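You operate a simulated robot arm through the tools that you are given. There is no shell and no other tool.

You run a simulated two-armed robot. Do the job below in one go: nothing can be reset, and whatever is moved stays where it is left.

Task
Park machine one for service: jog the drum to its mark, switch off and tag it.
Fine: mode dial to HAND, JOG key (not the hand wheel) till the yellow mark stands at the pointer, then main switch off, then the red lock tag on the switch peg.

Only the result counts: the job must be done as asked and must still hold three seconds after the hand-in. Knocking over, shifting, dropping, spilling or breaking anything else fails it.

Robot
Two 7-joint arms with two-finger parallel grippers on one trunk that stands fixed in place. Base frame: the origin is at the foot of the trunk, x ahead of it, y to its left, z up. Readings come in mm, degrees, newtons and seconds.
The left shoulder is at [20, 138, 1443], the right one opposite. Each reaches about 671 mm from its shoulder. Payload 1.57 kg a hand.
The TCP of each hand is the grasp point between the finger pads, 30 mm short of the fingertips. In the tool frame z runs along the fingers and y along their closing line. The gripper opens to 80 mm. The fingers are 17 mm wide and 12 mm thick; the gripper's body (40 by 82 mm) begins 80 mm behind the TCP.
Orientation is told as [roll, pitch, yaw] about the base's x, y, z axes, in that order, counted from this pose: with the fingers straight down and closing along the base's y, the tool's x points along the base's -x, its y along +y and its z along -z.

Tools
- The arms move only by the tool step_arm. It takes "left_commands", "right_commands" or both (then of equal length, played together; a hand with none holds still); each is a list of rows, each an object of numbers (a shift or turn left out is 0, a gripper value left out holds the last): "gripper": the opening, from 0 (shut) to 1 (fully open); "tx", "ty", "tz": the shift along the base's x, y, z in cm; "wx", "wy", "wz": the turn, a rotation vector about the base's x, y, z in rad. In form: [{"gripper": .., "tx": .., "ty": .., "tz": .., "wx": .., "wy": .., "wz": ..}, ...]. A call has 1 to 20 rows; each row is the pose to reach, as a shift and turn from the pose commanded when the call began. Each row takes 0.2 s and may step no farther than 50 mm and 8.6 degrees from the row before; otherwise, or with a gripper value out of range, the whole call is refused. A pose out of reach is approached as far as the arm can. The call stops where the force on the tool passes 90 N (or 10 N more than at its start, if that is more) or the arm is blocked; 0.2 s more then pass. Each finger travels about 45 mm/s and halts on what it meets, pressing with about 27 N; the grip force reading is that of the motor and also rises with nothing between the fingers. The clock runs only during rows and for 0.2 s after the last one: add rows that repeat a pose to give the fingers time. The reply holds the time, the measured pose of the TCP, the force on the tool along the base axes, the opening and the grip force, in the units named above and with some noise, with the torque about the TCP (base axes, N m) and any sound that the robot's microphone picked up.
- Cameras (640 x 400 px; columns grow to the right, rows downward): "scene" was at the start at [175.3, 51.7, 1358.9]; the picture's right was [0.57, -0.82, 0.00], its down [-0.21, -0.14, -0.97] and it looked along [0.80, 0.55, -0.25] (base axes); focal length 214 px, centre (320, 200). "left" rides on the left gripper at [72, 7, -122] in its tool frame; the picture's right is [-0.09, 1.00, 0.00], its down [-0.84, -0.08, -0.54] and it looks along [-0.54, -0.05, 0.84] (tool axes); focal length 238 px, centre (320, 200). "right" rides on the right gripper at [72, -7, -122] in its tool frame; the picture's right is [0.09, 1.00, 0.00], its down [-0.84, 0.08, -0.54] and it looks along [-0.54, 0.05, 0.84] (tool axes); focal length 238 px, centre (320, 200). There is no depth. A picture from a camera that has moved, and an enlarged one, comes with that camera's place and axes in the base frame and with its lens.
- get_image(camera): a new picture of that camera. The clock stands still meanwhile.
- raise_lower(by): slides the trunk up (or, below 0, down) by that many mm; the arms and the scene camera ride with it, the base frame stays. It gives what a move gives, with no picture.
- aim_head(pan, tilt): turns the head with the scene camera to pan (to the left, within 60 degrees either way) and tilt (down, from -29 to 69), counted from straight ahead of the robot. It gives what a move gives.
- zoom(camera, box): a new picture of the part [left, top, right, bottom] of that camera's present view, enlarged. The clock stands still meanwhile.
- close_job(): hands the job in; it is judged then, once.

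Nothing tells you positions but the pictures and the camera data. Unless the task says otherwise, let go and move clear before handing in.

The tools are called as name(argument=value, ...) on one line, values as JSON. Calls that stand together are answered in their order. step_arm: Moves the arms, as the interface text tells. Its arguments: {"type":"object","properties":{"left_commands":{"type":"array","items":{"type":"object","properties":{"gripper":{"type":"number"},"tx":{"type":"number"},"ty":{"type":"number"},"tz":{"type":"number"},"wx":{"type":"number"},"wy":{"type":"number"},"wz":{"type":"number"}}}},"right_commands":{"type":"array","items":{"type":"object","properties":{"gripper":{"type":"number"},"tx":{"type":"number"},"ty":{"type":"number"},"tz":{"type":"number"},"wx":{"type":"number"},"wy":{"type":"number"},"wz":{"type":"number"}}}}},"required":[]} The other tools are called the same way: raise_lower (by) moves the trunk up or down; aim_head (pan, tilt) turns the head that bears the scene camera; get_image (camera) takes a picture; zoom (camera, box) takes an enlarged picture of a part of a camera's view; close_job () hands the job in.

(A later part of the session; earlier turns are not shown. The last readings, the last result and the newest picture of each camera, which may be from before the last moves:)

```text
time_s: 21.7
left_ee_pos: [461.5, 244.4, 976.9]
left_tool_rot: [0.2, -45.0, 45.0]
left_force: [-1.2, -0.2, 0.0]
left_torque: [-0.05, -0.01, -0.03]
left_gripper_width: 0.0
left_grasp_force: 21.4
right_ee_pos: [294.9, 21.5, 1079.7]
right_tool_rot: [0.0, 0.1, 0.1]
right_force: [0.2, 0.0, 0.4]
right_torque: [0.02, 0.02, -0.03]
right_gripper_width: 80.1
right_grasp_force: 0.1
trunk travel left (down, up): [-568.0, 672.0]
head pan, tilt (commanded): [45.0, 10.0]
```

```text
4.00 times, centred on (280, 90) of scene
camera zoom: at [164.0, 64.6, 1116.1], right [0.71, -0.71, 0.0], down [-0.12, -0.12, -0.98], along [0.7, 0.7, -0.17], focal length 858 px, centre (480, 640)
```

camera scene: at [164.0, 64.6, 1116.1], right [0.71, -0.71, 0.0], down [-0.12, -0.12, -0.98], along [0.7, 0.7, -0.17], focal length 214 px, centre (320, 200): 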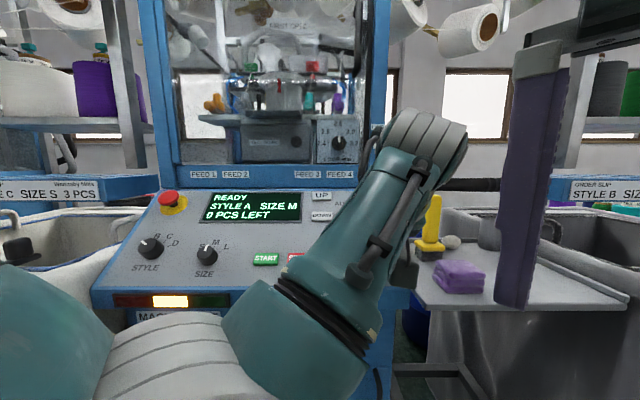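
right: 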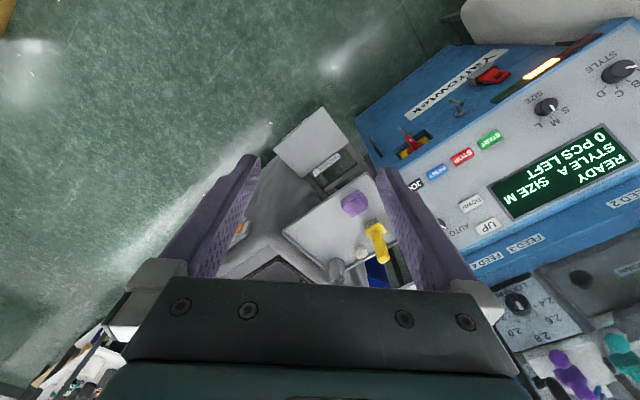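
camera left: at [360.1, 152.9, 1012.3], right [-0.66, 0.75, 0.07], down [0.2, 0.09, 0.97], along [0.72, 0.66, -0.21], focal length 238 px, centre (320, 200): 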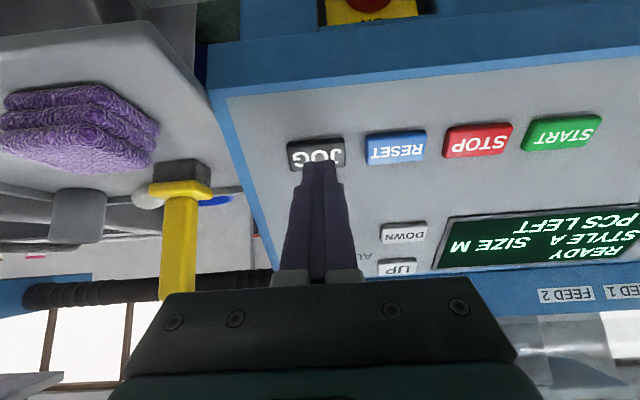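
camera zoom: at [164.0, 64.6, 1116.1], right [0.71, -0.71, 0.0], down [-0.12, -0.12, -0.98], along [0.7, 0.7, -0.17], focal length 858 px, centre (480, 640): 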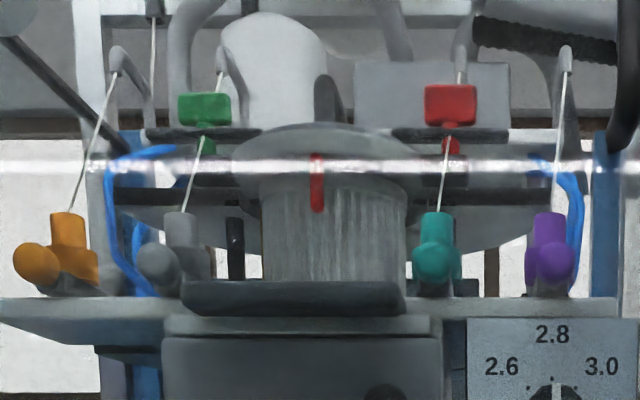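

The shut fingertips point at the JOG key. I advance to near contact and then press in small steps, watching the force and sound.

step_arm(left_commands=[{"tx": 0.7, "ty": 0.3, "tz": -0.71}, {"tx": 1.1, "ty": 0.7, "tz": -1.3}, {"tx": 1.45, "ty": 1.05, "tz": -1.77}])

zoom(camera="left", box=[240, 100, 400, 200])

```text
time_s: 22.5
left_ee_pos: [476.5, 254.5, 959.7]
left_tool_rot: [0.2, -44.8, 45.0]
left_force: [-1.2, -0.9, 0.5]
left_torque: [0.02, 0.04, -0.04]
left_gripper_width: 0.1
left_grasp_force: 21.0
right_ee_pos: [294.7, 21.0, 1079.2]
right_tool_rot: [0.1, 0.0, 0.1]
right_force: [0.4, 0.7, 0.9]
right_torque: [0.01, 0.04, 0.01]
right_gripper_width: 79.9
right_grasp_force: 0.0
trunk travel left (down, up): [-568.0, 672.0]
head pan, tilt (commanded): [45.0, 10.0]
heard: click
```

```text
4.00 times, centred on (320, 150) of left
camera zoom: at [375.0, 162.6, 995.0], right [-0.66, 0.75, 0.07], down [0.2, 0.09, 0.97], along [0.72, 0.66, -0.21], focal length 953 px, centre (320, 400)
```

zoom: 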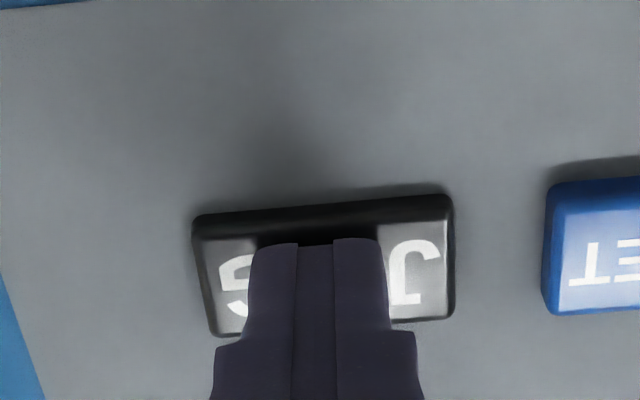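

A click was heard: the key is down already. I look at the drum and the display.

zoom(camera="scene", box=[200, 40, 360, 140])

get_image(camera="scene")

```text
4.00 times, centred on (280, 90) of scene
camera zoom: at [163.9, 64.5, 1116.1], right [0.71, -0.71, 0.0], down [-0.12, -0.12, -0.98], along [0.7, 0.7, -0.17], focal length 858 px, centre (480, 640)
```

zoom: 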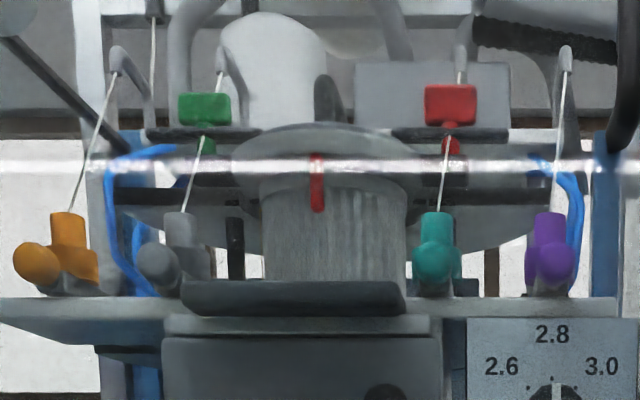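

```text
taken
camera scene: at [163.9, 64.5, 1116.1], right [0.71, -0.71, 0.0], down [-0.12, -0.12, -0.98], along [0.7, 0.7, -0.17], focal length 214 px, centre (320, 200)
```

scene: 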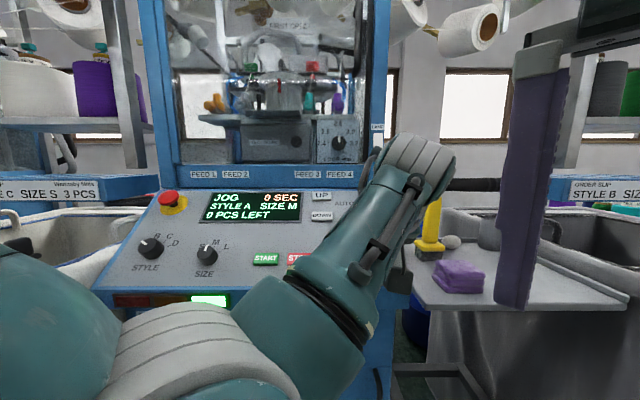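

The display shows "JOG 0 SEC" and the green lamp is lit, so the drum turns while the key is held. I hold a little longer and watch.

step_arm(left_commands=[{"tx": 0}, {"tx": 0}, {"tx": 0}])

zoom(camera="scene", box=[200, 40, 360, 140])

zoom(camera="scene", box=[200, 180, 320, 255])

```text
time_s: 23.3
left_ee_pos: [476.2, 254.8, 958.9]
left_tool_rot: [0.2, -44.9, 44.9]
left_force: [-0.2, -1.9, 0.3]
left_torque: [-0.07, 0.03, -0.02]
left_gripper_width: 0.4
left_grasp_force: 20.8
right_ee_pos: [293.6, 21.5, 1079.7]
right_tool_rot: [-0.1, 0.0, 0.0]
right_force: [0.7, 0.0, 0.7]
right_torque: [-0.01, 0.0, -0.02]
right_gripper_width: 80.0
right_grasp_force: 0.0
trunk travel left (down, up): [-568.0, 672.0]
head pan, tilt (commanded): [45.0, 10.0]
```

```text
4.00 times, centred on (280, 90) of scene
camera zoom: at [163.9, 64.4, 1116.1], right [0.71, -0.71, 0.0], down [-0.12, -0.12, -0.98], along [0.7, 0.7, -0.17], focal length 858 px, centre (480, 640)
```

zoom: 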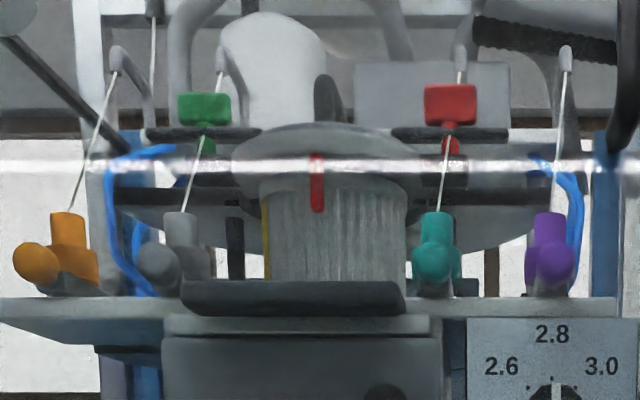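

```text
5.33 times, centred on (260, 218) of scene
camera zoom: at [163.9, 64.4, 1116.1], right [0.71, -0.71, 0.0], down [-0.12, -0.12, -0.98], along [0.7, 0.7, -0.17], focal length 1144 px, centre (640, 107)
```

zoom: 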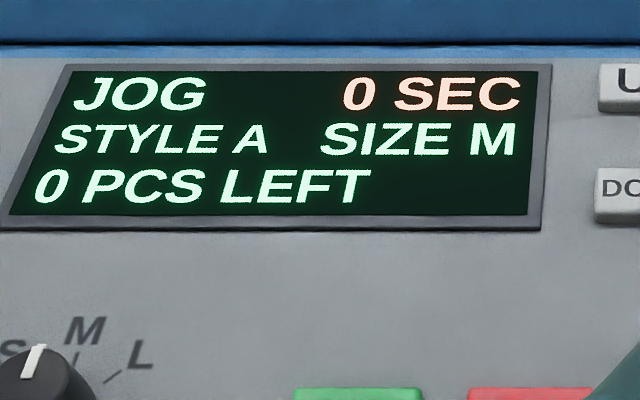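

The yellow mark has come into view at the drum's left edge, moving toward the pointer. I hold for one more short step to learn its speed.

step_arm(left_commands=[{"tx": 0}])

zoom(camera="scene", box=[200, 40, 360, 140])

```text
time_s: 23.7
left_ee_pos: [477.1, 253.5, 959.7]
left_tool_rot: [0.2, -45.0, 44.9]
left_force: [-0.3, -2.1, 1.2]
left_torque: [-0.03, 0.05, 0.0]
left_gripper_width: 0.0
left_grasp_force: 21.2
right_ee_pos: [294.6, 20.6, 1079.1]
right_tool_rot: [0.0, 0.1, 0.1]
right_force: [0.3, 0.1, 0.0]
right_torque: [0.0, -0.02, -0.01]
right_gripper_width: 79.9
right_grasp_force: 0.0
trunk travel left (down, up): [-568.0, 672.0]
head pan, tilt (commanded): [45.0, 10.0]
```

```text
4.00 times, centred on (280, 90) of scene
camera zoom: at [163.9, 64.4, 1116.1], right [0.71, -0.71, 0.0], down [-0.12, -0.12, -0.98], along [0.7, 0.7, -0.17], focal length 858 px, centre (480, 640)
```

zoom: 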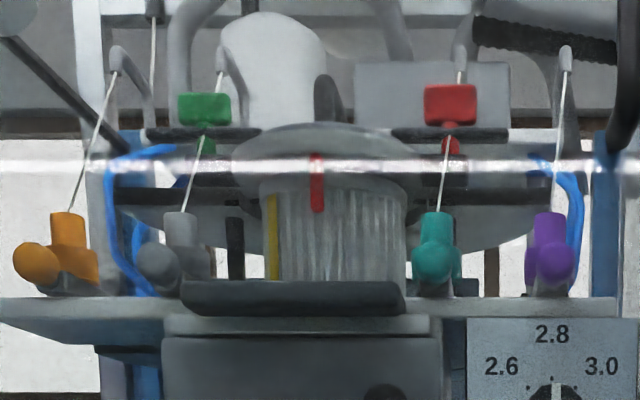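

The mark moves roughly 25–28° per second; about 45° remain to the pointer. I hold about 1.0 s more and re-measure.

step_arm(left_commands=[{"tx": 0}, {"tx": 0}, {"tx": 0}, {"tx": 0}])

zoom(camera="scene", box=[240, 70, 320, 120])

```text
time_s: 24.7
left_ee_pos: [475.5, 254.1, 961.0]
left_tool_rot: [0.2, -45.1, 45.0]
left_force: [-0.6, -1.6, 0.8]
left_torque: [-0.06, 0.0, 0.0]
left_gripper_width: 0.3
left_grasp_force: 21.8
right_ee_pos: [294.2, 20.5, 1078.6]
right_tool_rot: [0.0, 0.1, 0.1]
right_force: [0.3, 0.1, 0.0]
right_torque: [0.01, 0.01, 0.01]
right_gripper_width: 79.9
right_grasp_force: 0.1
trunk travel left (down, up): [-568.0, 672.0]
head pan, tilt (commanded): [45.0, 10.0]
```

```text
8.00 times, centred on (280, 95) of scene
camera zoom: at [163.9, 64.4, 1116.1], right [0.71, -0.71, 0.0], down [-0.12, -0.12, -0.98], along [0.7, 0.7, -0.17], focal length 1716 px, centre (640, 1040)
```

zoom: 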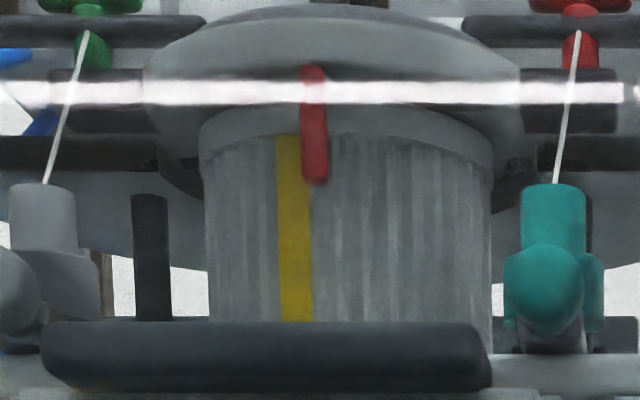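

The mark is at roughly 12° before the pointer. I let the key go now to stop the drum and measure exactly, with a second head direction for parallax.

step_arm(left_commands=[{"tx": -0.5, "ty": -0.5, "tz": 0.707}])

zoom(camera="scene", box=[240, 70, 320, 120])

get_image(camera="scene")

```text
time_s: 25.1
left_ee_pos: [470.7, 249.8, 967.5]
left_tool_rot: [0.2, -45.0, 45.0]
left_force: [-0.2, 0.5, -0.1]
left_torque: [0.01, 0.02, -0.03]
left_gripper_width: 0.0
left_grasp_force: 20.9
right_ee_pos: [294.2, 21.8, 1079.6]
right_tool_rot: [-0.1, 0.0, 0.1]
right_force: [0.0, 0.4, 0.2]
right_torque: [-0.01, 0.01, 0.02]
right_gripper_width: 79.9
right_grasp_force: 0.0
trunk travel left (down, up): [-568.0, 672.0]
head pan, tilt (commanded): [45.0, 10.0]
```

```text
8.00 times, centred on (280, 95) of scene
camera zoom: at [164.0, 64.6, 1116.1], right [0.71, -0.71, 0.0], down [-0.12, -0.12, -0.98], along [0.7, 0.7, -0.17], focal length 1716 px, centre (640, 1040)
```

zoom: 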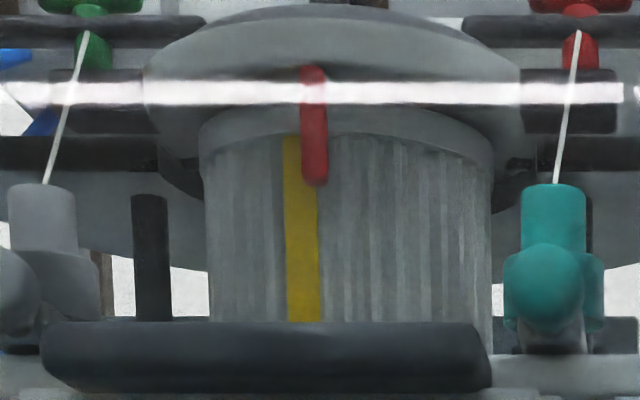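

```text
taken
camera scene: at [164.0, 64.6, 1116.1], right [0.71, -0.71, 0.0], down [-0.12, -0.12, -0.98], along [0.7, 0.7, -0.17], focal length 214 px, centre (320, 200)
```

scene: 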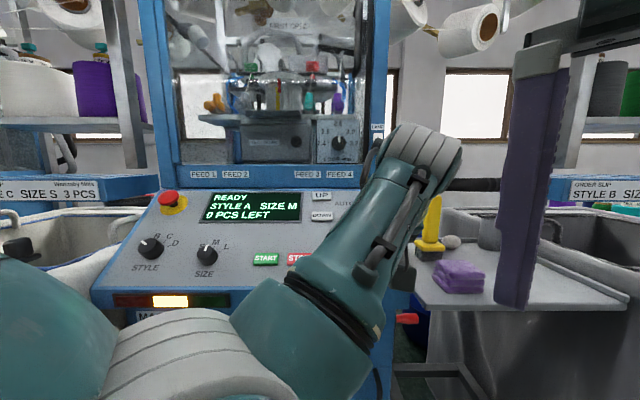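

Released: the display says READY and the drum stopped with the mark a few degrees short of the pointer. I use other head directions to get the pointer's parallax against the drum.

aim_head(pan=60, tilt=0)

get_image(camera="scene")

aim_head(pan=5, tilt=0)

get_image(camera="scene")

```text
time_s: 25.9
left_ee_pos: [470.8, 249.2, 967.8]
left_tool_rot: [0.3, -45.0, 45.0]
left_force: [-0.8, 0.1, 0.8]
left_torque: [0.0, -0.03, -0.01]
left_gripper_width: 0.0
left_grasp_force: 21.3
right_ee_pos: [293.3, 21.1, 1080.3]
right_tool_rot: [-0.1, 0.0, 0.0]
right_force: [0.4, -0.2, 0.1]
right_torque: [0.0, 0.02, 0.0]
right_gripper_width: 79.9
right_grasp_force: 0.1
trunk travel left (down, up): [-568.0, 672.0]
head pan, tilt (commanded): [60.0, 0.0]
```

```text
taken
camera scene: at [143.3, 76.8, 1132.1], right [0.87, -0.5, 0.0], down [0.0, 0.0, -1.0], along [0.5, 0.87, 0.0], focal length 214 px, centre (320, 200)
```

scene: 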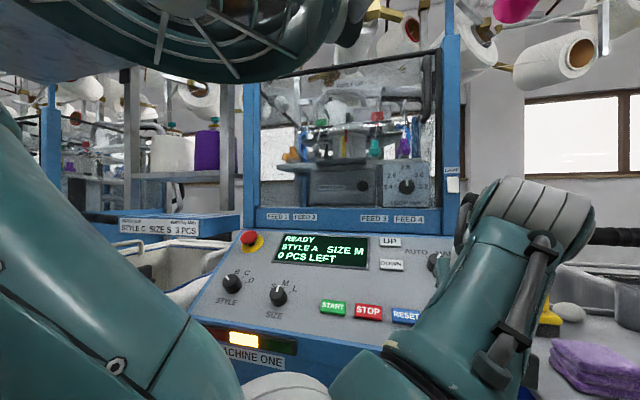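

```text
time_s: 27.1
left_ee_pos: [471.6, 248.4, 967.1]
left_tool_rot: [0.1, -45.0, 45.0]
left_force: [0.7, 0.8, 0.5]
left_torque: [-0.02, -0.03, 0.03]
left_gripper_width: 0.0
left_grasp_force: 20.8
right_ee_pos: [295.2, 20.4, 1079.1]
right_tool_rot: [-0.1, -0.1, 0.0]
right_force: [0.1, 0.6, 0.4]
right_torque: [0.01, -0.02, 0.03]
right_gripper_width: 80.0
right_grasp_force: 0.1
trunk travel left (down, up): [-568.0, 672.0]
head pan, tilt (commanded): [5.0, 0.0]
```

```text
taken
camera scene: at [187.9, 6.8, 1132.1], right [0.09, -1.0, 0.0], down [0.0, 0.0, -1.0], along [1.0, 0.09, 0.0], focal length 214 px, centre (320, 200)
```

scene: 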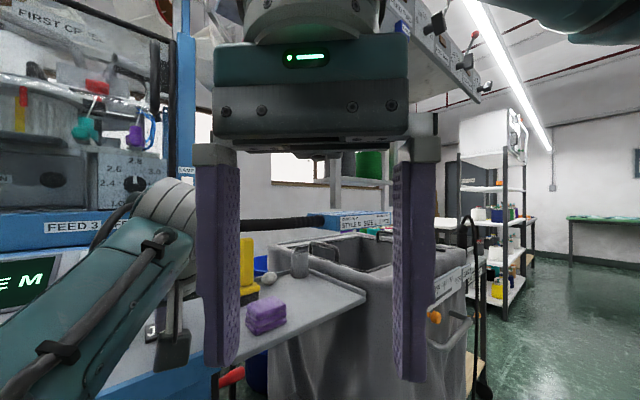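

zoom(camera="scene", box=[0, 80, 80, 130])

aim_head(pan=60, tilt=0)

zoom(camera="scene", box=[300, 110, 380, 160])

```text
8.00 times, centred on (40, 105) of scene
camera zoom: at [187.9, 6.8, 1132.1], right [0.09, -1.0, 0.0], down [0.0, 0.0, -1.0], along [1.0, 0.09, 0.0], focal length 1716 px, centre (2560, 960)
```

zoom: 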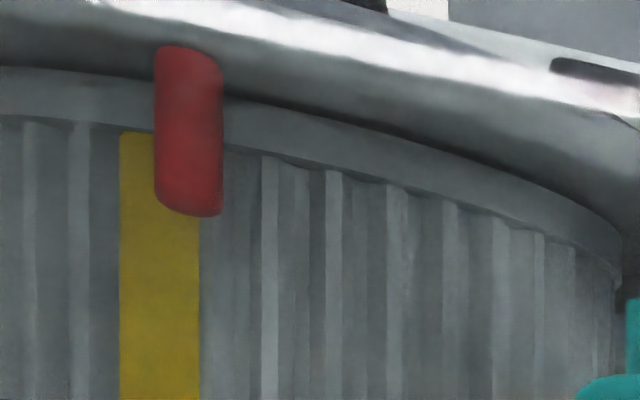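

```text
time_s: 28.4
left_ee_pos: [470.9, 249.1, 968.6]
left_tool_rot: [0.2, -45.0, 45.0]
left_force: [-0.4, 0.5, -0.4]
left_torque: [-0.03, -0.01, 0.0]
left_gripper_width: 0.0
left_grasp_force: 21.4
right_ee_pos: [294.2, 22.4, 1079.5]
right_tool_rot: [-0.1, 0.0, 0.1]
right_force: [0.6, -0.1, 0.2]
right_torque: [-0.01, -0.01, 0.02]
right_gripper_width: 80.2
right_grasp_force: 0.1
trunk travel left (down, up): [-568.0, 672.0]
head pan, tilt (commanded): [60.0, 0.0]
```

```text
8.00 times, centred on (340, 135) of scene
camera zoom: at [143.3, 76.8, 1132.1], right [0.87, -0.5, 0.0], down [0.0, 0.0, -1.0], along [0.5, 0.87, 0.0], focal length 1716 px, centre (160, 720)
```

zoom: 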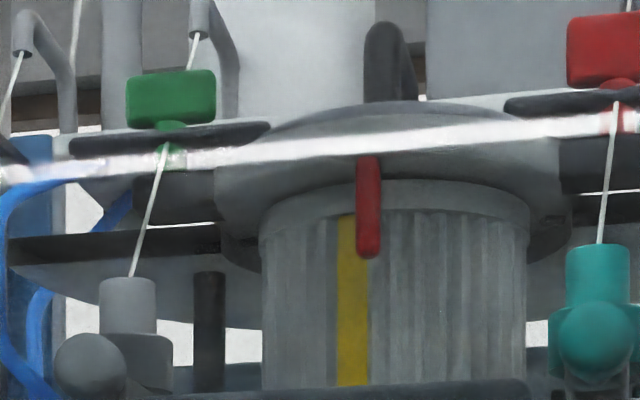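

Triangulated from three head positions: drum axis at machine coordinates (a −53, b 939), pointer straight in front of it, and the mark still about 9° short. The drum turns about 35°/s, so I give one short tap of the JOG key (about 0.2 s).

step_arm(left_commands=[{"tx": 0.5, "ty": 0.5, "tz": -0.707}, {"tx": 0, "ty": 0, "tz": 0}])

zoom(camera="scene", box=[300, 110, 380, 160])

```text
time_s: 29.0
left_ee_pos: [470.4, 249.6, 967.9]
left_tool_rot: [0.4, -45.0, 44.9]
left_force: [-0.4, 0.2, -0.6]
left_torque: [-0.01, 0.01, 0.0]
left_gripper_width: 0.0
left_grasp_force: 21.4
right_ee_pos: [295.0, 22.1, 1079.6]
right_tool_rot: [0.0, 0.0, 0.1]
right_force: [-0.1, -0.1, 0.4]
right_torque: [-0.02, 0.01, -0.02]
right_gripper_width: 80.0
right_grasp_force: 0.0
trunk travel left (down, up): [-568.0, 672.0]
head pan, tilt (commanded): [60.0, 0.0]
```

```text
8.00 times, centred on (340, 135) of scene
camera zoom: at [143.2, 76.8, 1132.1], right [0.87, -0.5, 0.0], down [0.0, 0.0, -1.0], along [0.5, 0.87, 0.0], focal length 1716 px, centre (160, 720)
```

zoom: 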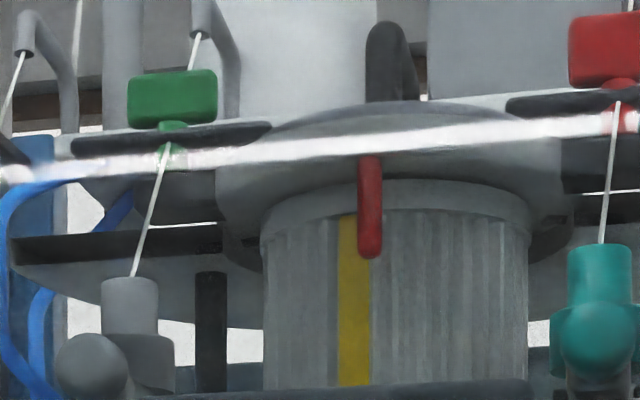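

That tap did not quite reach the key's switching depth (no click, mark unmoved). I add one holding row, about 0.2–0.25 s of press.

step_arm(left_commands=[{"tx": 0.5, "ty": 0.5, "tz": -0.707}, {"tx": 0.5, "ty": 0.5, "tz": -0.707}, {"tx": 0, "ty": 0, "tz": 0}])

zoom(camera="scene", box=[300, 110, 380, 160])

```text
time_s: 29.8
left_ee_pos: [472.2, 248.9, 969.2]
left_tool_rot: [0.3, -45.1, 45.1]
left_force: [0.5, 0.1, -0.3]
left_torque: [0.01, 0.03, -0.01]
left_gripper_width: 0.1
left_grasp_force: 21.6
right_ee_pos: [294.8, 21.5, 1079.0]
right_tool_rot: [0.0, 0.1, 0.2]
right_force: [0.1, -0.5, 0.3]
right_torque: [0.01, -0.01, 0.01]
right_gripper_width: 80.1
right_grasp_force: 0.1
trunk travel left (down, up): [-568.0, 672.0]
head pan, tilt (commanded): [60.0, 0.0]
```

```text
8.00 times, centred on (340, 135) of scene
camera zoom: at [143.2, 76.8, 1132.1], right [0.87, -0.5, 0.0], down [0.0, 0.0, -1.0], along [0.5, 0.87, 0.0], focal length 1716 px, centre (160, 720)
```

zoom: 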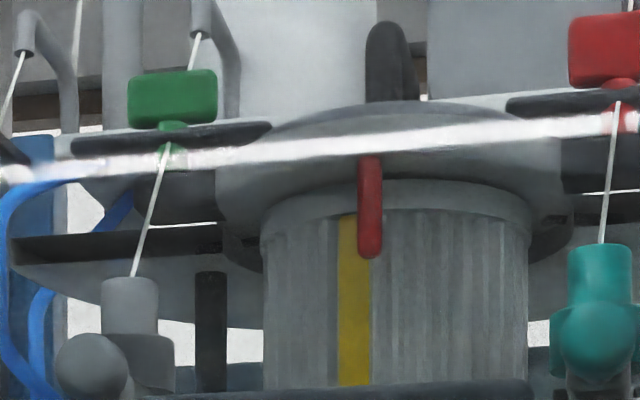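

Still no click, so the earlier press was just at the switching depth. I repeat 2 mm deeper.

step_arm(left_commands=[{"tx": 0.5, "ty": 0.5, "tz": -0.707}, {"tx": 0.6, "ty": 0.6, "tz": -0.85}, {"tx": 0, "ty": 0, "tz": 0}])

zoom(camera="scene", box=[300, 110, 380, 160])

```text
time_s: 30.6
left_ee_pos: [472.3, 248.0, 968.0]
left_tool_rot: [0.3, -44.9, 44.9]
left_force: [-0.3, 0.7, 0.2]
left_torque: [0.01, -0.02, 0.01]
left_gripper_width: 0.0
left_grasp_force: 21.8
right_ee_pos: [293.8, 21.0, 1079.0]
right_tool_rot: [0.0, -0.1, 0.1]
right_force: [-0.2, 0.5, 0.0]
right_torque: [0.02, -0.03, -0.02]
right_gripper_width: 80.0
right_grasp_force: 0.1
trunk travel left (down, up): [-568.0, 672.0]
head pan, tilt (commanded): [60.0, 0.0]
heard: click
```

```text
8.00 times, centred on (340, 135) of scene
camera zoom: at [143.2, 76.8, 1132.1], right [0.87, -0.5, 0.0], down [0.0, 0.0, -1.0], along [0.5, 0.87, 0.0], focal length 1716 px, centre (160, 720)
```

zoom: 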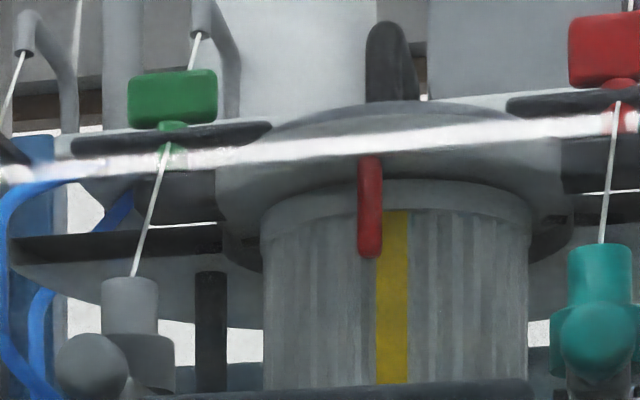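

The click came but the mark overshot to about +7° past the pointer. JOG only runs one way, so I'll go once round: hold the key for a long run, then pause near the pointer to measure and finish finely.

step_arm(left_commands=[{"tx": 0.5, "ty": 0.5, "tz": -0.707}, {"tx": 0.57, "ty": 0.57, "tz": -0.8}, {"tx": 0.57, "ty": 0.57, "tz": -0.8}, {"tx": 0.57, "ty": 0.57, "tz": -0.8}])

zoom(camera="scene", box=[300, 110, 380, 160])

get_image(camera="scene")

```text
time_s: 31.6
left_ee_pos: [476.8, 253.5, 959.1]
left_tool_rot: [0.2, -45.0, 45.0]
left_force: [-1.2, -2.1, 1.3]
left_torque: [-0.02, 0.02, -0.02]
left_gripper_width: 0.0
left_grasp_force: 21.3
right_ee_pos: [295.5, 20.7, 1079.9]
right_tool_rot: [0.0, 0.0, 0.0]
right_force: [0.1, -0.1, -0.2]
right_torque: [-0.01, -0.02, -0.02]
right_gripper_width: 80.0
right_grasp_force: 0.1
trunk travel left (down, up): [-568.0, 672.0]
head pan, tilt (commanded): [60.0, 0.0]
heard: click
```

```text
8.00 times, centred on (340, 135) of scene
camera zoom: at [143.0, 76.6, 1132.1], right [0.87, -0.5, 0.0], down [0.0, 0.0, -1.0], along [0.5, 0.87, 0.0], focal length 1716 px, centre (160, 720)
```

zoom: 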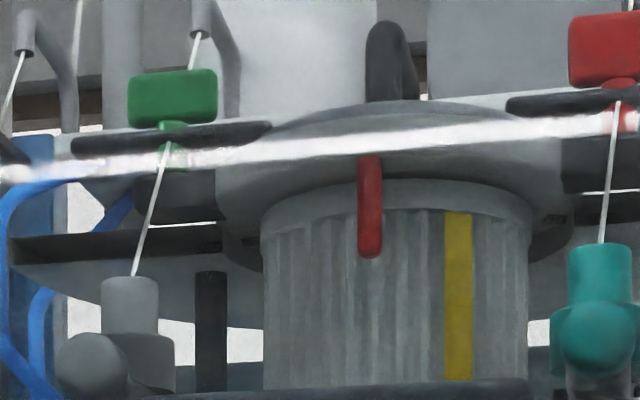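

```text
taken
camera scene: at [143.0, 76.6, 1132.1], right [0.87, -0.5, 0.0], down [0.0, 0.0, -1.0], along [0.5, 0.87, 0.0], focal length 214 px, centre (320, 200)
```

scene: 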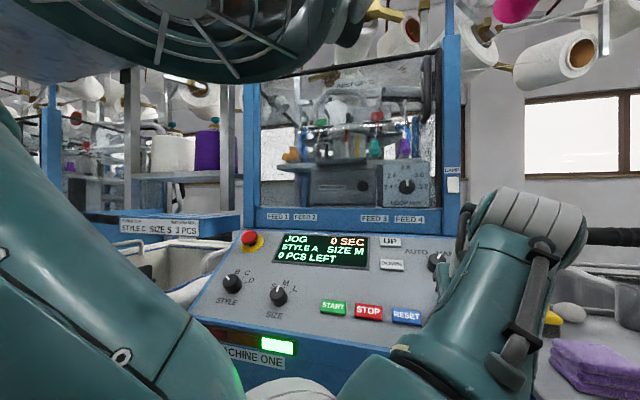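

The mark is at about +35° and the speed works out at 36°/s. I keep holding through most of the turn.

step_arm(left_commands=[{"tx": 0}, {"tx": 0}, {"tx": 0}, {"tx": 0}, {"tx": 0}, {"tx": 0}, {"tx": 0}, {"tx": 0}, {"tx": 0}, {"tx": 0}, {"tx": 0}, {"tx": 0}, {"tx": 0}, {"tx": 0}, {"tx": 0}, {"tx": 0}, {"tx": 0}, {"tx": 0}, {"tx": 0}, {"tx": 0}])

get_image(camera="scene")

```text
time_s: 35.8
left_ee_pos: [477.3, 253.4, 959.6]
left_tool_rot: [0.1, -45.0, 45.0]
left_force: [-2.0, -1.3, 2.1]
left_torque: [-0.03, 0.05, 0.01]
left_gripper_width: 0.1
left_grasp_force: 21.6
right_ee_pos: [294.5, 21.8, 1079.1]
right_tool_rot: [-0.1, 0.0, 0.1]
right_force: [0.6, -0.9, -0.5]
right_torque: [-0.02, 0.02, -0.03]
right_gripper_width: 79.9
right_grasp_force: 0.1
trunk travel left (down, up): [-568.0, 672.0]
head pan, tilt (commanded): [60.0, 0.0]
```

```text
taken
camera scene: at [143.1, 76.7, 1132.1], right [0.87, -0.5, 0.0], down [0.0, 0.0, -1.0], along [0.5, 0.87, 0.0], focal length 214 px, centre (320, 200)
```

scene: 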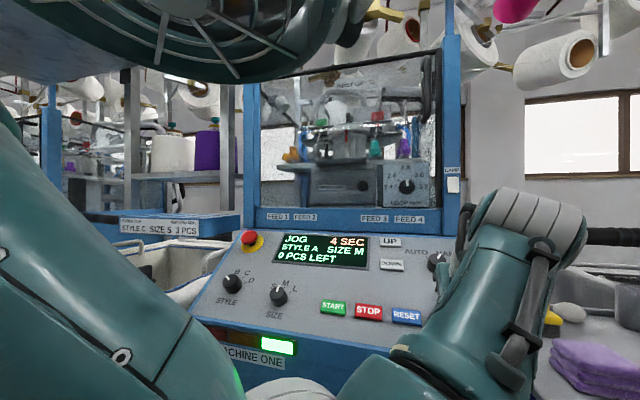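

JOG runs on (4 SEC), the mark is at the back now. I hold 3.4 s more to bring it into sight at about -52°.

step_arm(left_commands=[{"tx": 0}, {"tx": 0}, {"tx": 0}, {"tx": 0}, {"tx": 0}, {"tx": 0}, {"tx": 0}, {"tx": 0}, {"tx": 0}, {"tx": 0}, {"tx": 0}, {"tx": 0}, {"tx": 0}, {"tx": 0}, {"tx": 0}, {"tx": 0}])

zoom(camera="scene", box=[300, 110, 380, 160])

```text
time_s: 39.2
left_ee_pos: [475.5, 253.1, 959.4]
left_tool_rot: [0.2, -44.9, 45.0]
left_force: [-1.2, -1.1, 0.9]
left_torque: [-0.03, 0.02, -0.02]
left_gripper_width: 0.0
left_grasp_force: 21.7
right_ee_pos: [294.8, 21.1, 1079.4]
right_tool_rot: [0.0, 0.0, 0.0]
right_force: [-0.7, -0.4, -0.2]
right_torque: [0.01, 0.04, 0.01]
right_gripper_width: 79.9
right_grasp_force: 0.0
trunk travel left (down, up): [-568.0, 672.0]
head pan, tilt (commanded): [60.0, 0.0]
```

```text
8.00 times, centred on (340, 135) of scene
camera zoom: at [143.2, 76.7, 1132.1], right [0.87, -0.5, 0.0], down [0.0, 0.0, -1.0], along [0.5, 0.87, 0.0], focal length 1716 px, centre (160, 720)
```

zoom: 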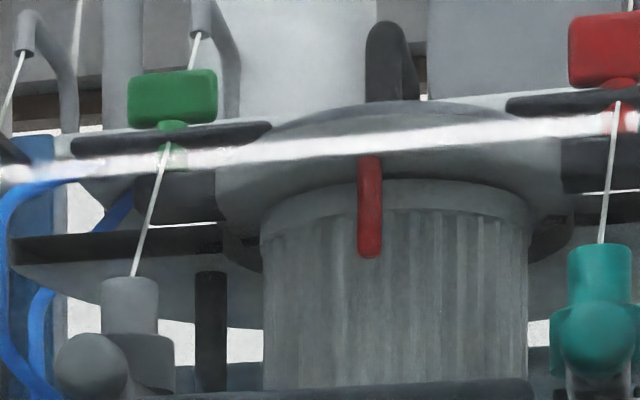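

The mark isn't in view yet, so the true speed is a bit lower. I continue in short steps.

step_arm(left_commands=[{"tx": 0}, {"tx": 0}, {"tx": 0}])

zoom(camera="scene", box=[300, 110, 380, 160])

```text
time_s: 40.0
left_ee_pos: [476.8, 253.3, 959.2]
left_tool_rot: [0.2, -44.9, 45.1]
left_force: [-1.3, -2.2, 1.3]
left_torque: [-0.05, -0.01, 0.0]
left_gripper_width: 0.0
left_grasp_force: 21.2
right_ee_pos: [294.5, 21.3, 1078.9]
right_tool_rot: [-0.1, 0.0, 0.1]
right_force: [-0.5, -0.4, 0.0]
right_torque: [0.01, 0.03, 0.0]
right_gripper_width: 79.9
right_grasp_force: 0.0
trunk travel left (down, up): [-568.0, 672.0]
head pan, tilt (commanded): [60.0, 0.0]
```

```text
8.00 times, centred on (340, 135) of scene
camera zoom: at [143.2, 76.7, 1132.1], right [0.87, -0.5, 0.0], down [0.0, 0.0, -1.0], along [0.5, 0.87, 0.0], focal length 1716 px, centre (160, 720)
```

zoom: 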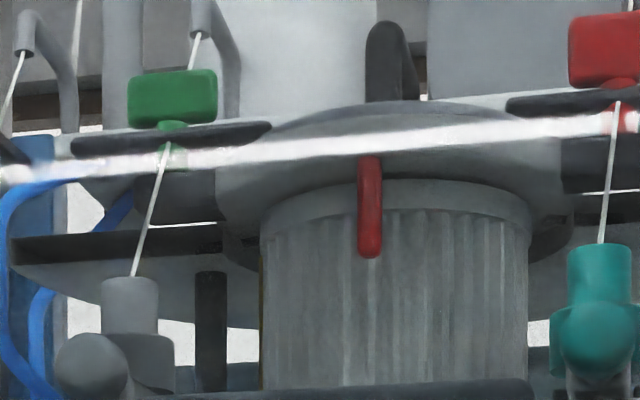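

The mark is just appearing at the left rim. I go on in short steps and measure the rate again.

step_arm(left_commands=[{"tx": 0}, {"tx": 0}])

zoom(camera="scene", box=[300, 110, 380, 160])

```text
time_s: 40.6
left_ee_pos: [477.2, 253.9, 959.3]
left_tool_rot: [0.2, -45.1, 45.0]
left_force: [-1.3, -0.5, 1.7]
left_torque: [0.03, 0.02, 0.0]
left_gripper_width: 0.0
left_grasp_force: 21.6
right_ee_pos: [295.2, 22.5, 1080.3]
right_tool_rot: [0.0, -0.1, 0.2]
right_force: [0.2, -0.7, -0.2]
right_torque: [-0.02, 0.02, -0.02]
right_gripper_width: 80.1
right_grasp_force: 0.1
trunk travel left (down, up): [-568.0, 672.0]
head pan, tilt (commanded): [60.0, 0.0]
```

```text
8.00 times, centred on (340, 135) of scene
camera zoom: at [143.2, 76.7, 1132.1], right [0.87, -0.5, 0.0], down [0.0, 0.0, -1.0], along [0.5, 0.87, 0.0], focal length 1716 px, centre (160, 720)
```

zoom: 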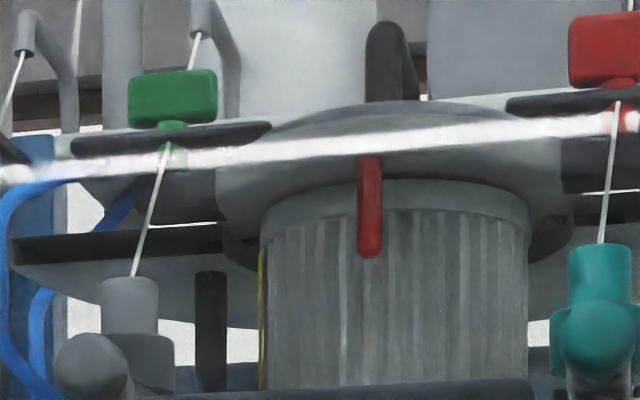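

step_arm(left_commands=[{"tx": 0}])

zoom(camera="scene", box=[300, 110, 380, 160])

```text
time_s: 41.0
left_ee_pos: [477.3, 253.7, 958.7]
left_tool_rot: [0.3, -45.1, 45.0]
left_force: [-1.4, -0.6, 1.1]
left_torque: [-0.02, -0.02, 0.0]
left_gripper_width: 0.0
left_grasp_force: 21.2
right_ee_pos: [294.7, 21.4, 1080.9]
right_tool_rot: [0.0, 0.1, 0.1]
right_force: [0.0, 0.4, -0.7]
right_torque: [0.0, -0.01, 0.01]
right_gripper_width: 79.7
right_grasp_force: 0.1
trunk travel left (down, up): [-568.0, 672.0]
head pan, tilt (commanded): [60.0, 0.0]
```

```text
8.00 times, centred on (340, 135) of scene
camera zoom: at [143.2, 76.7, 1132.1], right [0.87, -0.5, 0.0], down [0.0, 0.0, -1.0], along [0.5, 0.87, 0.0], focal length 1716 px, centre (160, 720)
```

zoom: 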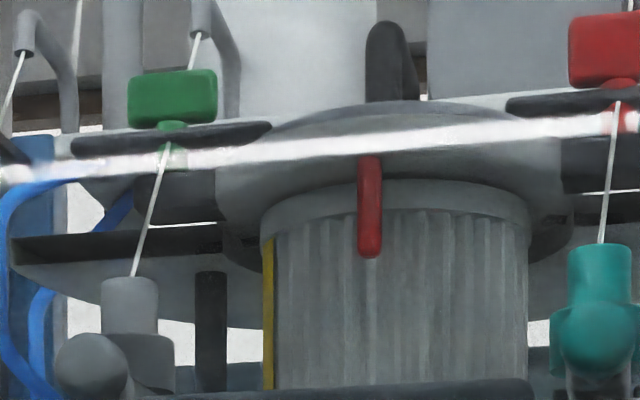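

step_arm(left_commands=[{"tx": 0}])

zoom(camera="scene", box=[300, 110, 380, 160])

```text
time_s: 41.4
left_ee_pos: [478.5, 254.0, 959.4]
left_tool_rot: [0.2, -45.0, 45.1]
left_force: [-0.9, -1.0, 2.3]
left_torque: [0.02, -0.01, 0.02]
left_gripper_width: 0.1
left_grasp_force: 21.7
right_ee_pos: [294.0, 21.3, 1079.7]
right_tool_rot: [-0.1, 0.1, 0.1]
right_force: [0.4, 0.3, 0.0]
right_torque: [-0.05, -0.01, -0.02]
right_gripper_width: 79.9
right_grasp_force: 0.0
trunk travel left (down, up): [-568.0, 672.0]
head pan, tilt (commanded): [60.0, 0.0]
```

```text
8.00 times, centred on (340, 135) of scene
camera zoom: at [143.2, 76.7, 1132.1], right [0.87, -0.5, 0.0], down [0.0, 0.0, -1.0], along [0.5, 0.87, 0.0], focal length 1716 px, centre (160, 720)
```

zoom: 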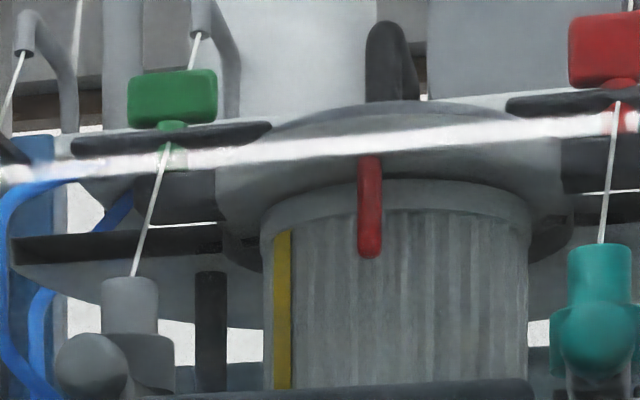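

The mark's centre is now at about -48°. I hold 0.8 s more and measure once more before the final stop.

step_arm(left_commands=[{"tx": 0}, {"tx": 0}, {"tx": 0}])

zoom(camera="scene", box=[300, 110, 380, 160])

```text
time_s: 42.2
left_ee_pos: [476.2, 253.8, 959.6]
left_tool_rot: [0.1, -45.0, 45.0]
left_force: [-0.9, -0.6, 1.7]
left_torque: [-0.01, -0.01, 0.0]
left_gripper_width: 0.0
left_grasp_force: 21.8
right_ee_pos: [293.9, 21.0, 1079.2]
right_tool_rot: [0.0, 0.1, 0.0]
right_force: [-0.3, -0.2, 0.0]
right_torque: [0.0, -0.01, 0.03]
right_gripper_width: 80.1
right_grasp_force: 0.3
trunk travel left (down, up): [-568.0, 672.0]
head pan, tilt (commanded): [60.0, 0.0]
```

```text
8.00 times, centred on (340, 135) of scene
camera zoom: at [143.2, 76.7, 1132.1], right [0.87, -0.5, 0.0], down [0.0, 0.0, -1.0], along [0.5, 0.87, 0.0], focal length 1716 px, centre (160, 720)
```

zoom: 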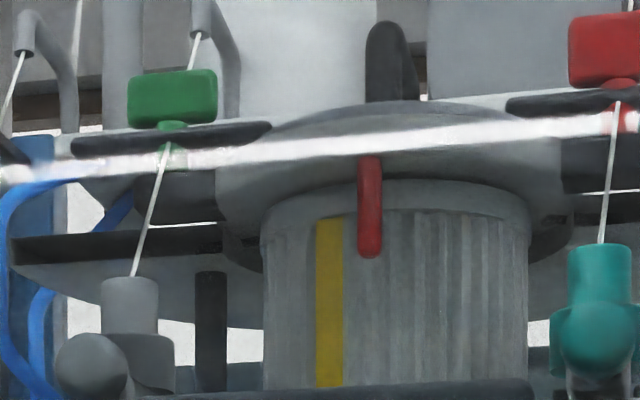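

The mark is at about -19.5° with a local rate of 35°/s. I hold one more 0.4 s step, then release with a quick retreat.

step_arm(left_commands=[{"tx": 0}])

zoom(camera="scene", box=[300, 110, 380, 160])

```text
time_s: 42.6
left_ee_pos: [476.3, 252.9, 959.3]
left_tool_rot: [0.2, -45.0, 45.0]
left_force: [-0.7, -1.2, 2.3]
left_torque: [-0.03, -0.02, 0.02]
left_gripper_width: 0.0
left_grasp_force: 21.1
right_ee_pos: [293.7, 21.0, 1079.4]
right_tool_rot: [0.0, 0.0, 0.1]
right_force: [-0.2, -0.4, 0.0]
right_torque: [0.02, -0.03, 0.01]
right_gripper_width: 80.0
right_grasp_force: 0.1
trunk travel left (down, up): [-568.0, 672.0]
head pan, tilt (commanded): [60.0, 0.0]
```

```text
8.00 times, centred on (340, 135) of scene
camera zoom: at [143.2, 76.7, 1132.1], right [0.87, -0.5, 0.0], down [0.0, 0.0, -1.0], along [0.5, 0.87, 0.0], focal length 1716 px, centre (160, 720)
```

zoom: 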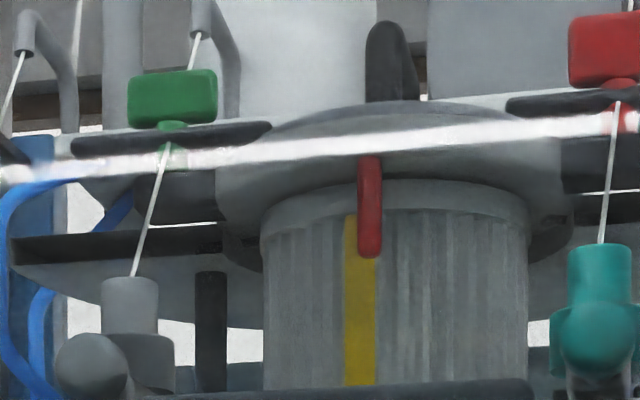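

The mark is at about -6°. I release now with a moderate retreat, which should carry it the last few degrees.

step_arm(left_commands=[{"tx": -0.5, "ty": -0.5, "tz": 0.707}, {"tx": -1.2, "ty": -1.2, "tz": 1.7}])

zoom(camera="scene", box=[300, 110, 380, 160])

get_image(camera="scene")

```text
time_s: 43.2
left_ee_pos: [464.5, 244.4, 977.2]
left_tool_rot: [0.2, -45.0, 44.8]
left_force: [0.1, 0.4, -0.4]
left_torque: [0.02, -0.01, -0.03]
left_gripper_width: 0.0
left_grasp_force: 20.9
right_ee_pos: [294.5, 21.0, 1080.4]
right_tool_rot: [0.0, 0.0, 0.1]
right_force: [0.2, -0.9, -0.6]
right_torque: [0.01, 0.02, 0.01]
right_gripper_width: 80.2
right_grasp_force: 0.1
trunk travel left (down, up): [-568.0, 672.0]
head pan, tilt (commanded): [60.0, 0.0]
```

```text
8.00 times, centred on (340, 135) of scene
camera zoom: at [143.2, 76.8, 1132.1], right [0.87, -0.5, 0.0], down [0.0, 0.0, -1.0], along [0.5, 0.87, 0.0], focal length 1716 px, centre (160, 720)
```

zoom: 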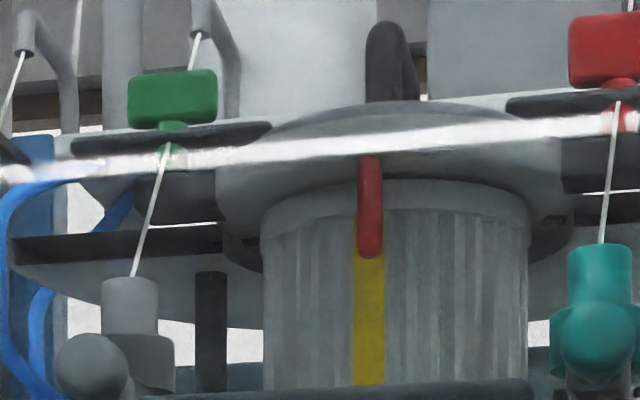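

```text
taken
camera scene: at [143.2, 76.8, 1132.1], right [0.87, -0.5, 0.0], down [0.0, 0.0, -1.0], along [0.5, 0.87, 0.0], focal length 214 px, centre (320, 200)
```

scene: 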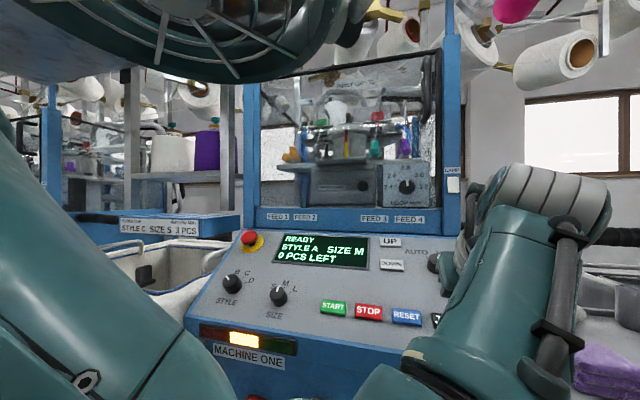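

The drum rests with the yellow mark under the pointer and the display shows READY. I check the alignment from the other head directions.

aim_head(pan=5, tilt=0)

zoom(camera="scene", box=[0, 80, 80, 130])

aim_head(pan=45, tilt=0)

zoom(camera="scene", box=[240, 110, 320, 160])

get_image(camera="scene")

```text
time_s: 44.4
left_ee_pos: [466.1, 242.6, 977.2]
left_tool_rot: [0.2, -45.0, 45.0]
left_force: [0.9, 0.6, 0.2]
left_torque: [0.01, 0.02, 0.03]
left_gripper_width: 0.0
left_grasp_force: 20.9
right_ee_pos: [296.0, 22.1, 1079.6]
right_tool_rot: [0.0, 0.0, 0.0]
right_force: [-0.5, 0.1, 0.4]
right_torque: [0.0, 0.05, -0.03]
right_gripper_width: 79.6
right_grasp_force: 0.1
trunk travel left (down, up): [-568.0, 672.0]
head pan, tilt (commanded): [5.0, 0.0]
```

```text
8.00 times, centred on (40, 105) of scene
camera zoom: at [187.9, 6.8, 1132.1], right [0.09, -1.0, 0.0], down [0.0, 0.0, -1.0], along [1.0, 0.09, 0.0], focal length 1716 px, centre (2560, 960)
```

zoom: 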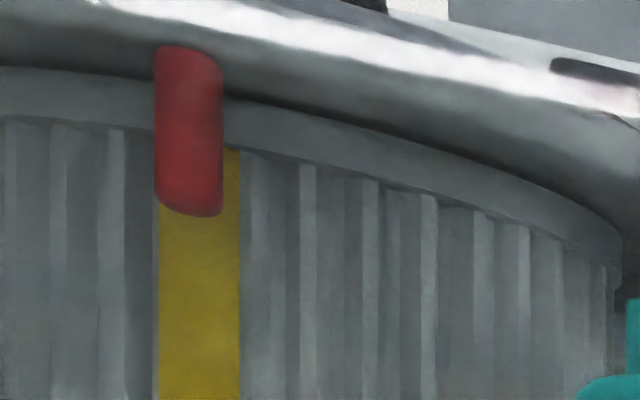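

```text
time_s: 45.5
left_ee_pos: [465.2, 243.1, 977.0]
left_tool_rot: [0.1, -45.0, 45.0]
left_force: [0.3, 0.3, 0.1]
left_torque: [-0.02, 0.0, -0.02]
left_gripper_width: 0.0
left_grasp_force: 21.7
right_ee_pos: [295.2, 21.6, 1079.5]
right_tool_rot: [0.0, -0.1, 0.1]
right_force: [-0.2, -0.9, -0.4]
right_torque: [0.04, -0.01, 0.01]
right_gripper_width: 79.9
right_grasp_force: 0.0
trunk travel left (down, up): [-568.0, 672.0]
head pan, tilt (commanded): [45.0, 0.0]
```

```text
8.00 times, centred on (280, 135) of scene
camera zoom: at [161.9, 62.5, 1132.1], right [0.71, -0.71, 0.0], down [0.0, 0.0, -1.0], along [0.71, 0.71, 0.0], focal length 1716 px, centre (640, 720)
```

zoom: 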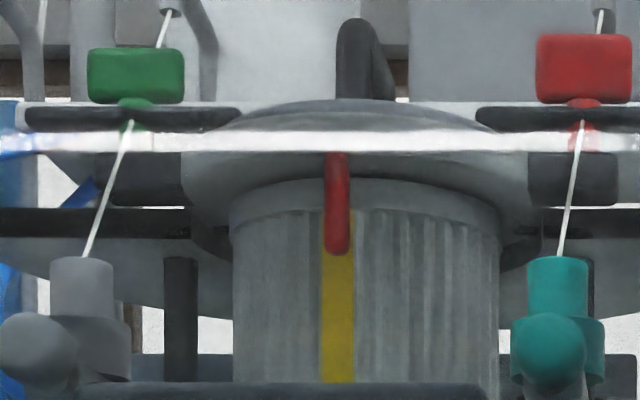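

```text
taken
camera scene: at [161.9, 62.5, 1132.1], right [0.71, -0.71, 0.0], down [0.0, 0.0, -1.0], along [0.71, 0.71, 0.0], focal length 214 px, centre (320, 200)
```

scene: 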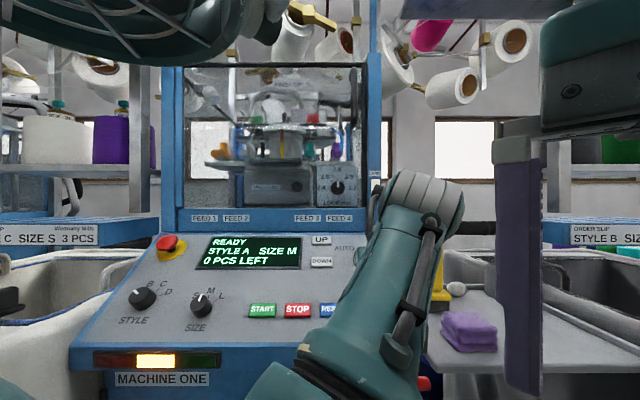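

From two views the pointer stands well inside the yellow mark, perhaps 2–3° short of its centre. I want a straight frontal look, so I move the left hand camera in front of the drum, fingers open, well above the panel.

step_arm(left_commands=[{"tx": -1.5, "ty": -1.0, "tz": 3.0}, {"tx": -4.0, "ty": 0.5, "tz": 6.0, "wx": 0.06, "wy": -0.06}, {"tx": -7.0, "ty": 3.0, "tz": 9.0, "wx": 0.125, "wy": -0.125, "gripper": 1}, {"tx": -10.0, "ty": 6.0, "tz": 12.0, "wx": 0.19, "wy": -0.19}, {"tx": -13.0, "ty": 9.0, "tz": 14.5, "wx": 0.255, "wy": -0.255}, {"tx": -15.0, "ty": 11.0, "tz": 16.5, "wx": 0.32, "wy": -0.32}, {"tx": -16.5, "ty": 12.2, "tz": 17.3, "wx": 0.3826, "wy": -0.3826}, {"tx": -16.5, "ty": 12.2, "tz": 17.3, "wx": 0.3826, "wy": -0.3826}])

get_image(camera="left")

get_image(camera="scene")

```text
refused: row 4 steps farther than a row can; nothing moved
```

```text
taken
camera left: at [364.2, 151.2, 1012.0], right [-0.66, 0.75, 0.07], down [0.2, 0.09, 0.97], along [0.72, 0.66, -0.21], focal length 238 px, centre (320, 200)
```

left: 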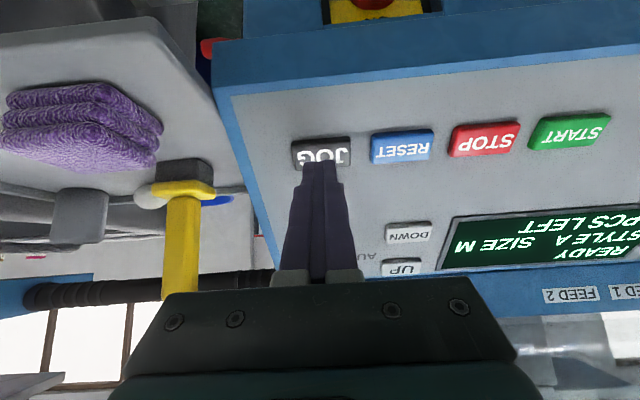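

```text
taken
camera scene: at [161.9, 62.5, 1132.1], right [0.71, -0.71, 0.0], down [0.0, 0.0, -1.0], along [0.71, 0.71, 0.0], focal length 214 px, centre (320, 200)
```

scene: 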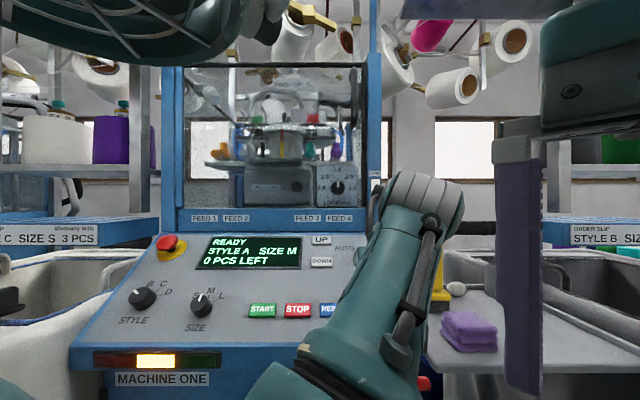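

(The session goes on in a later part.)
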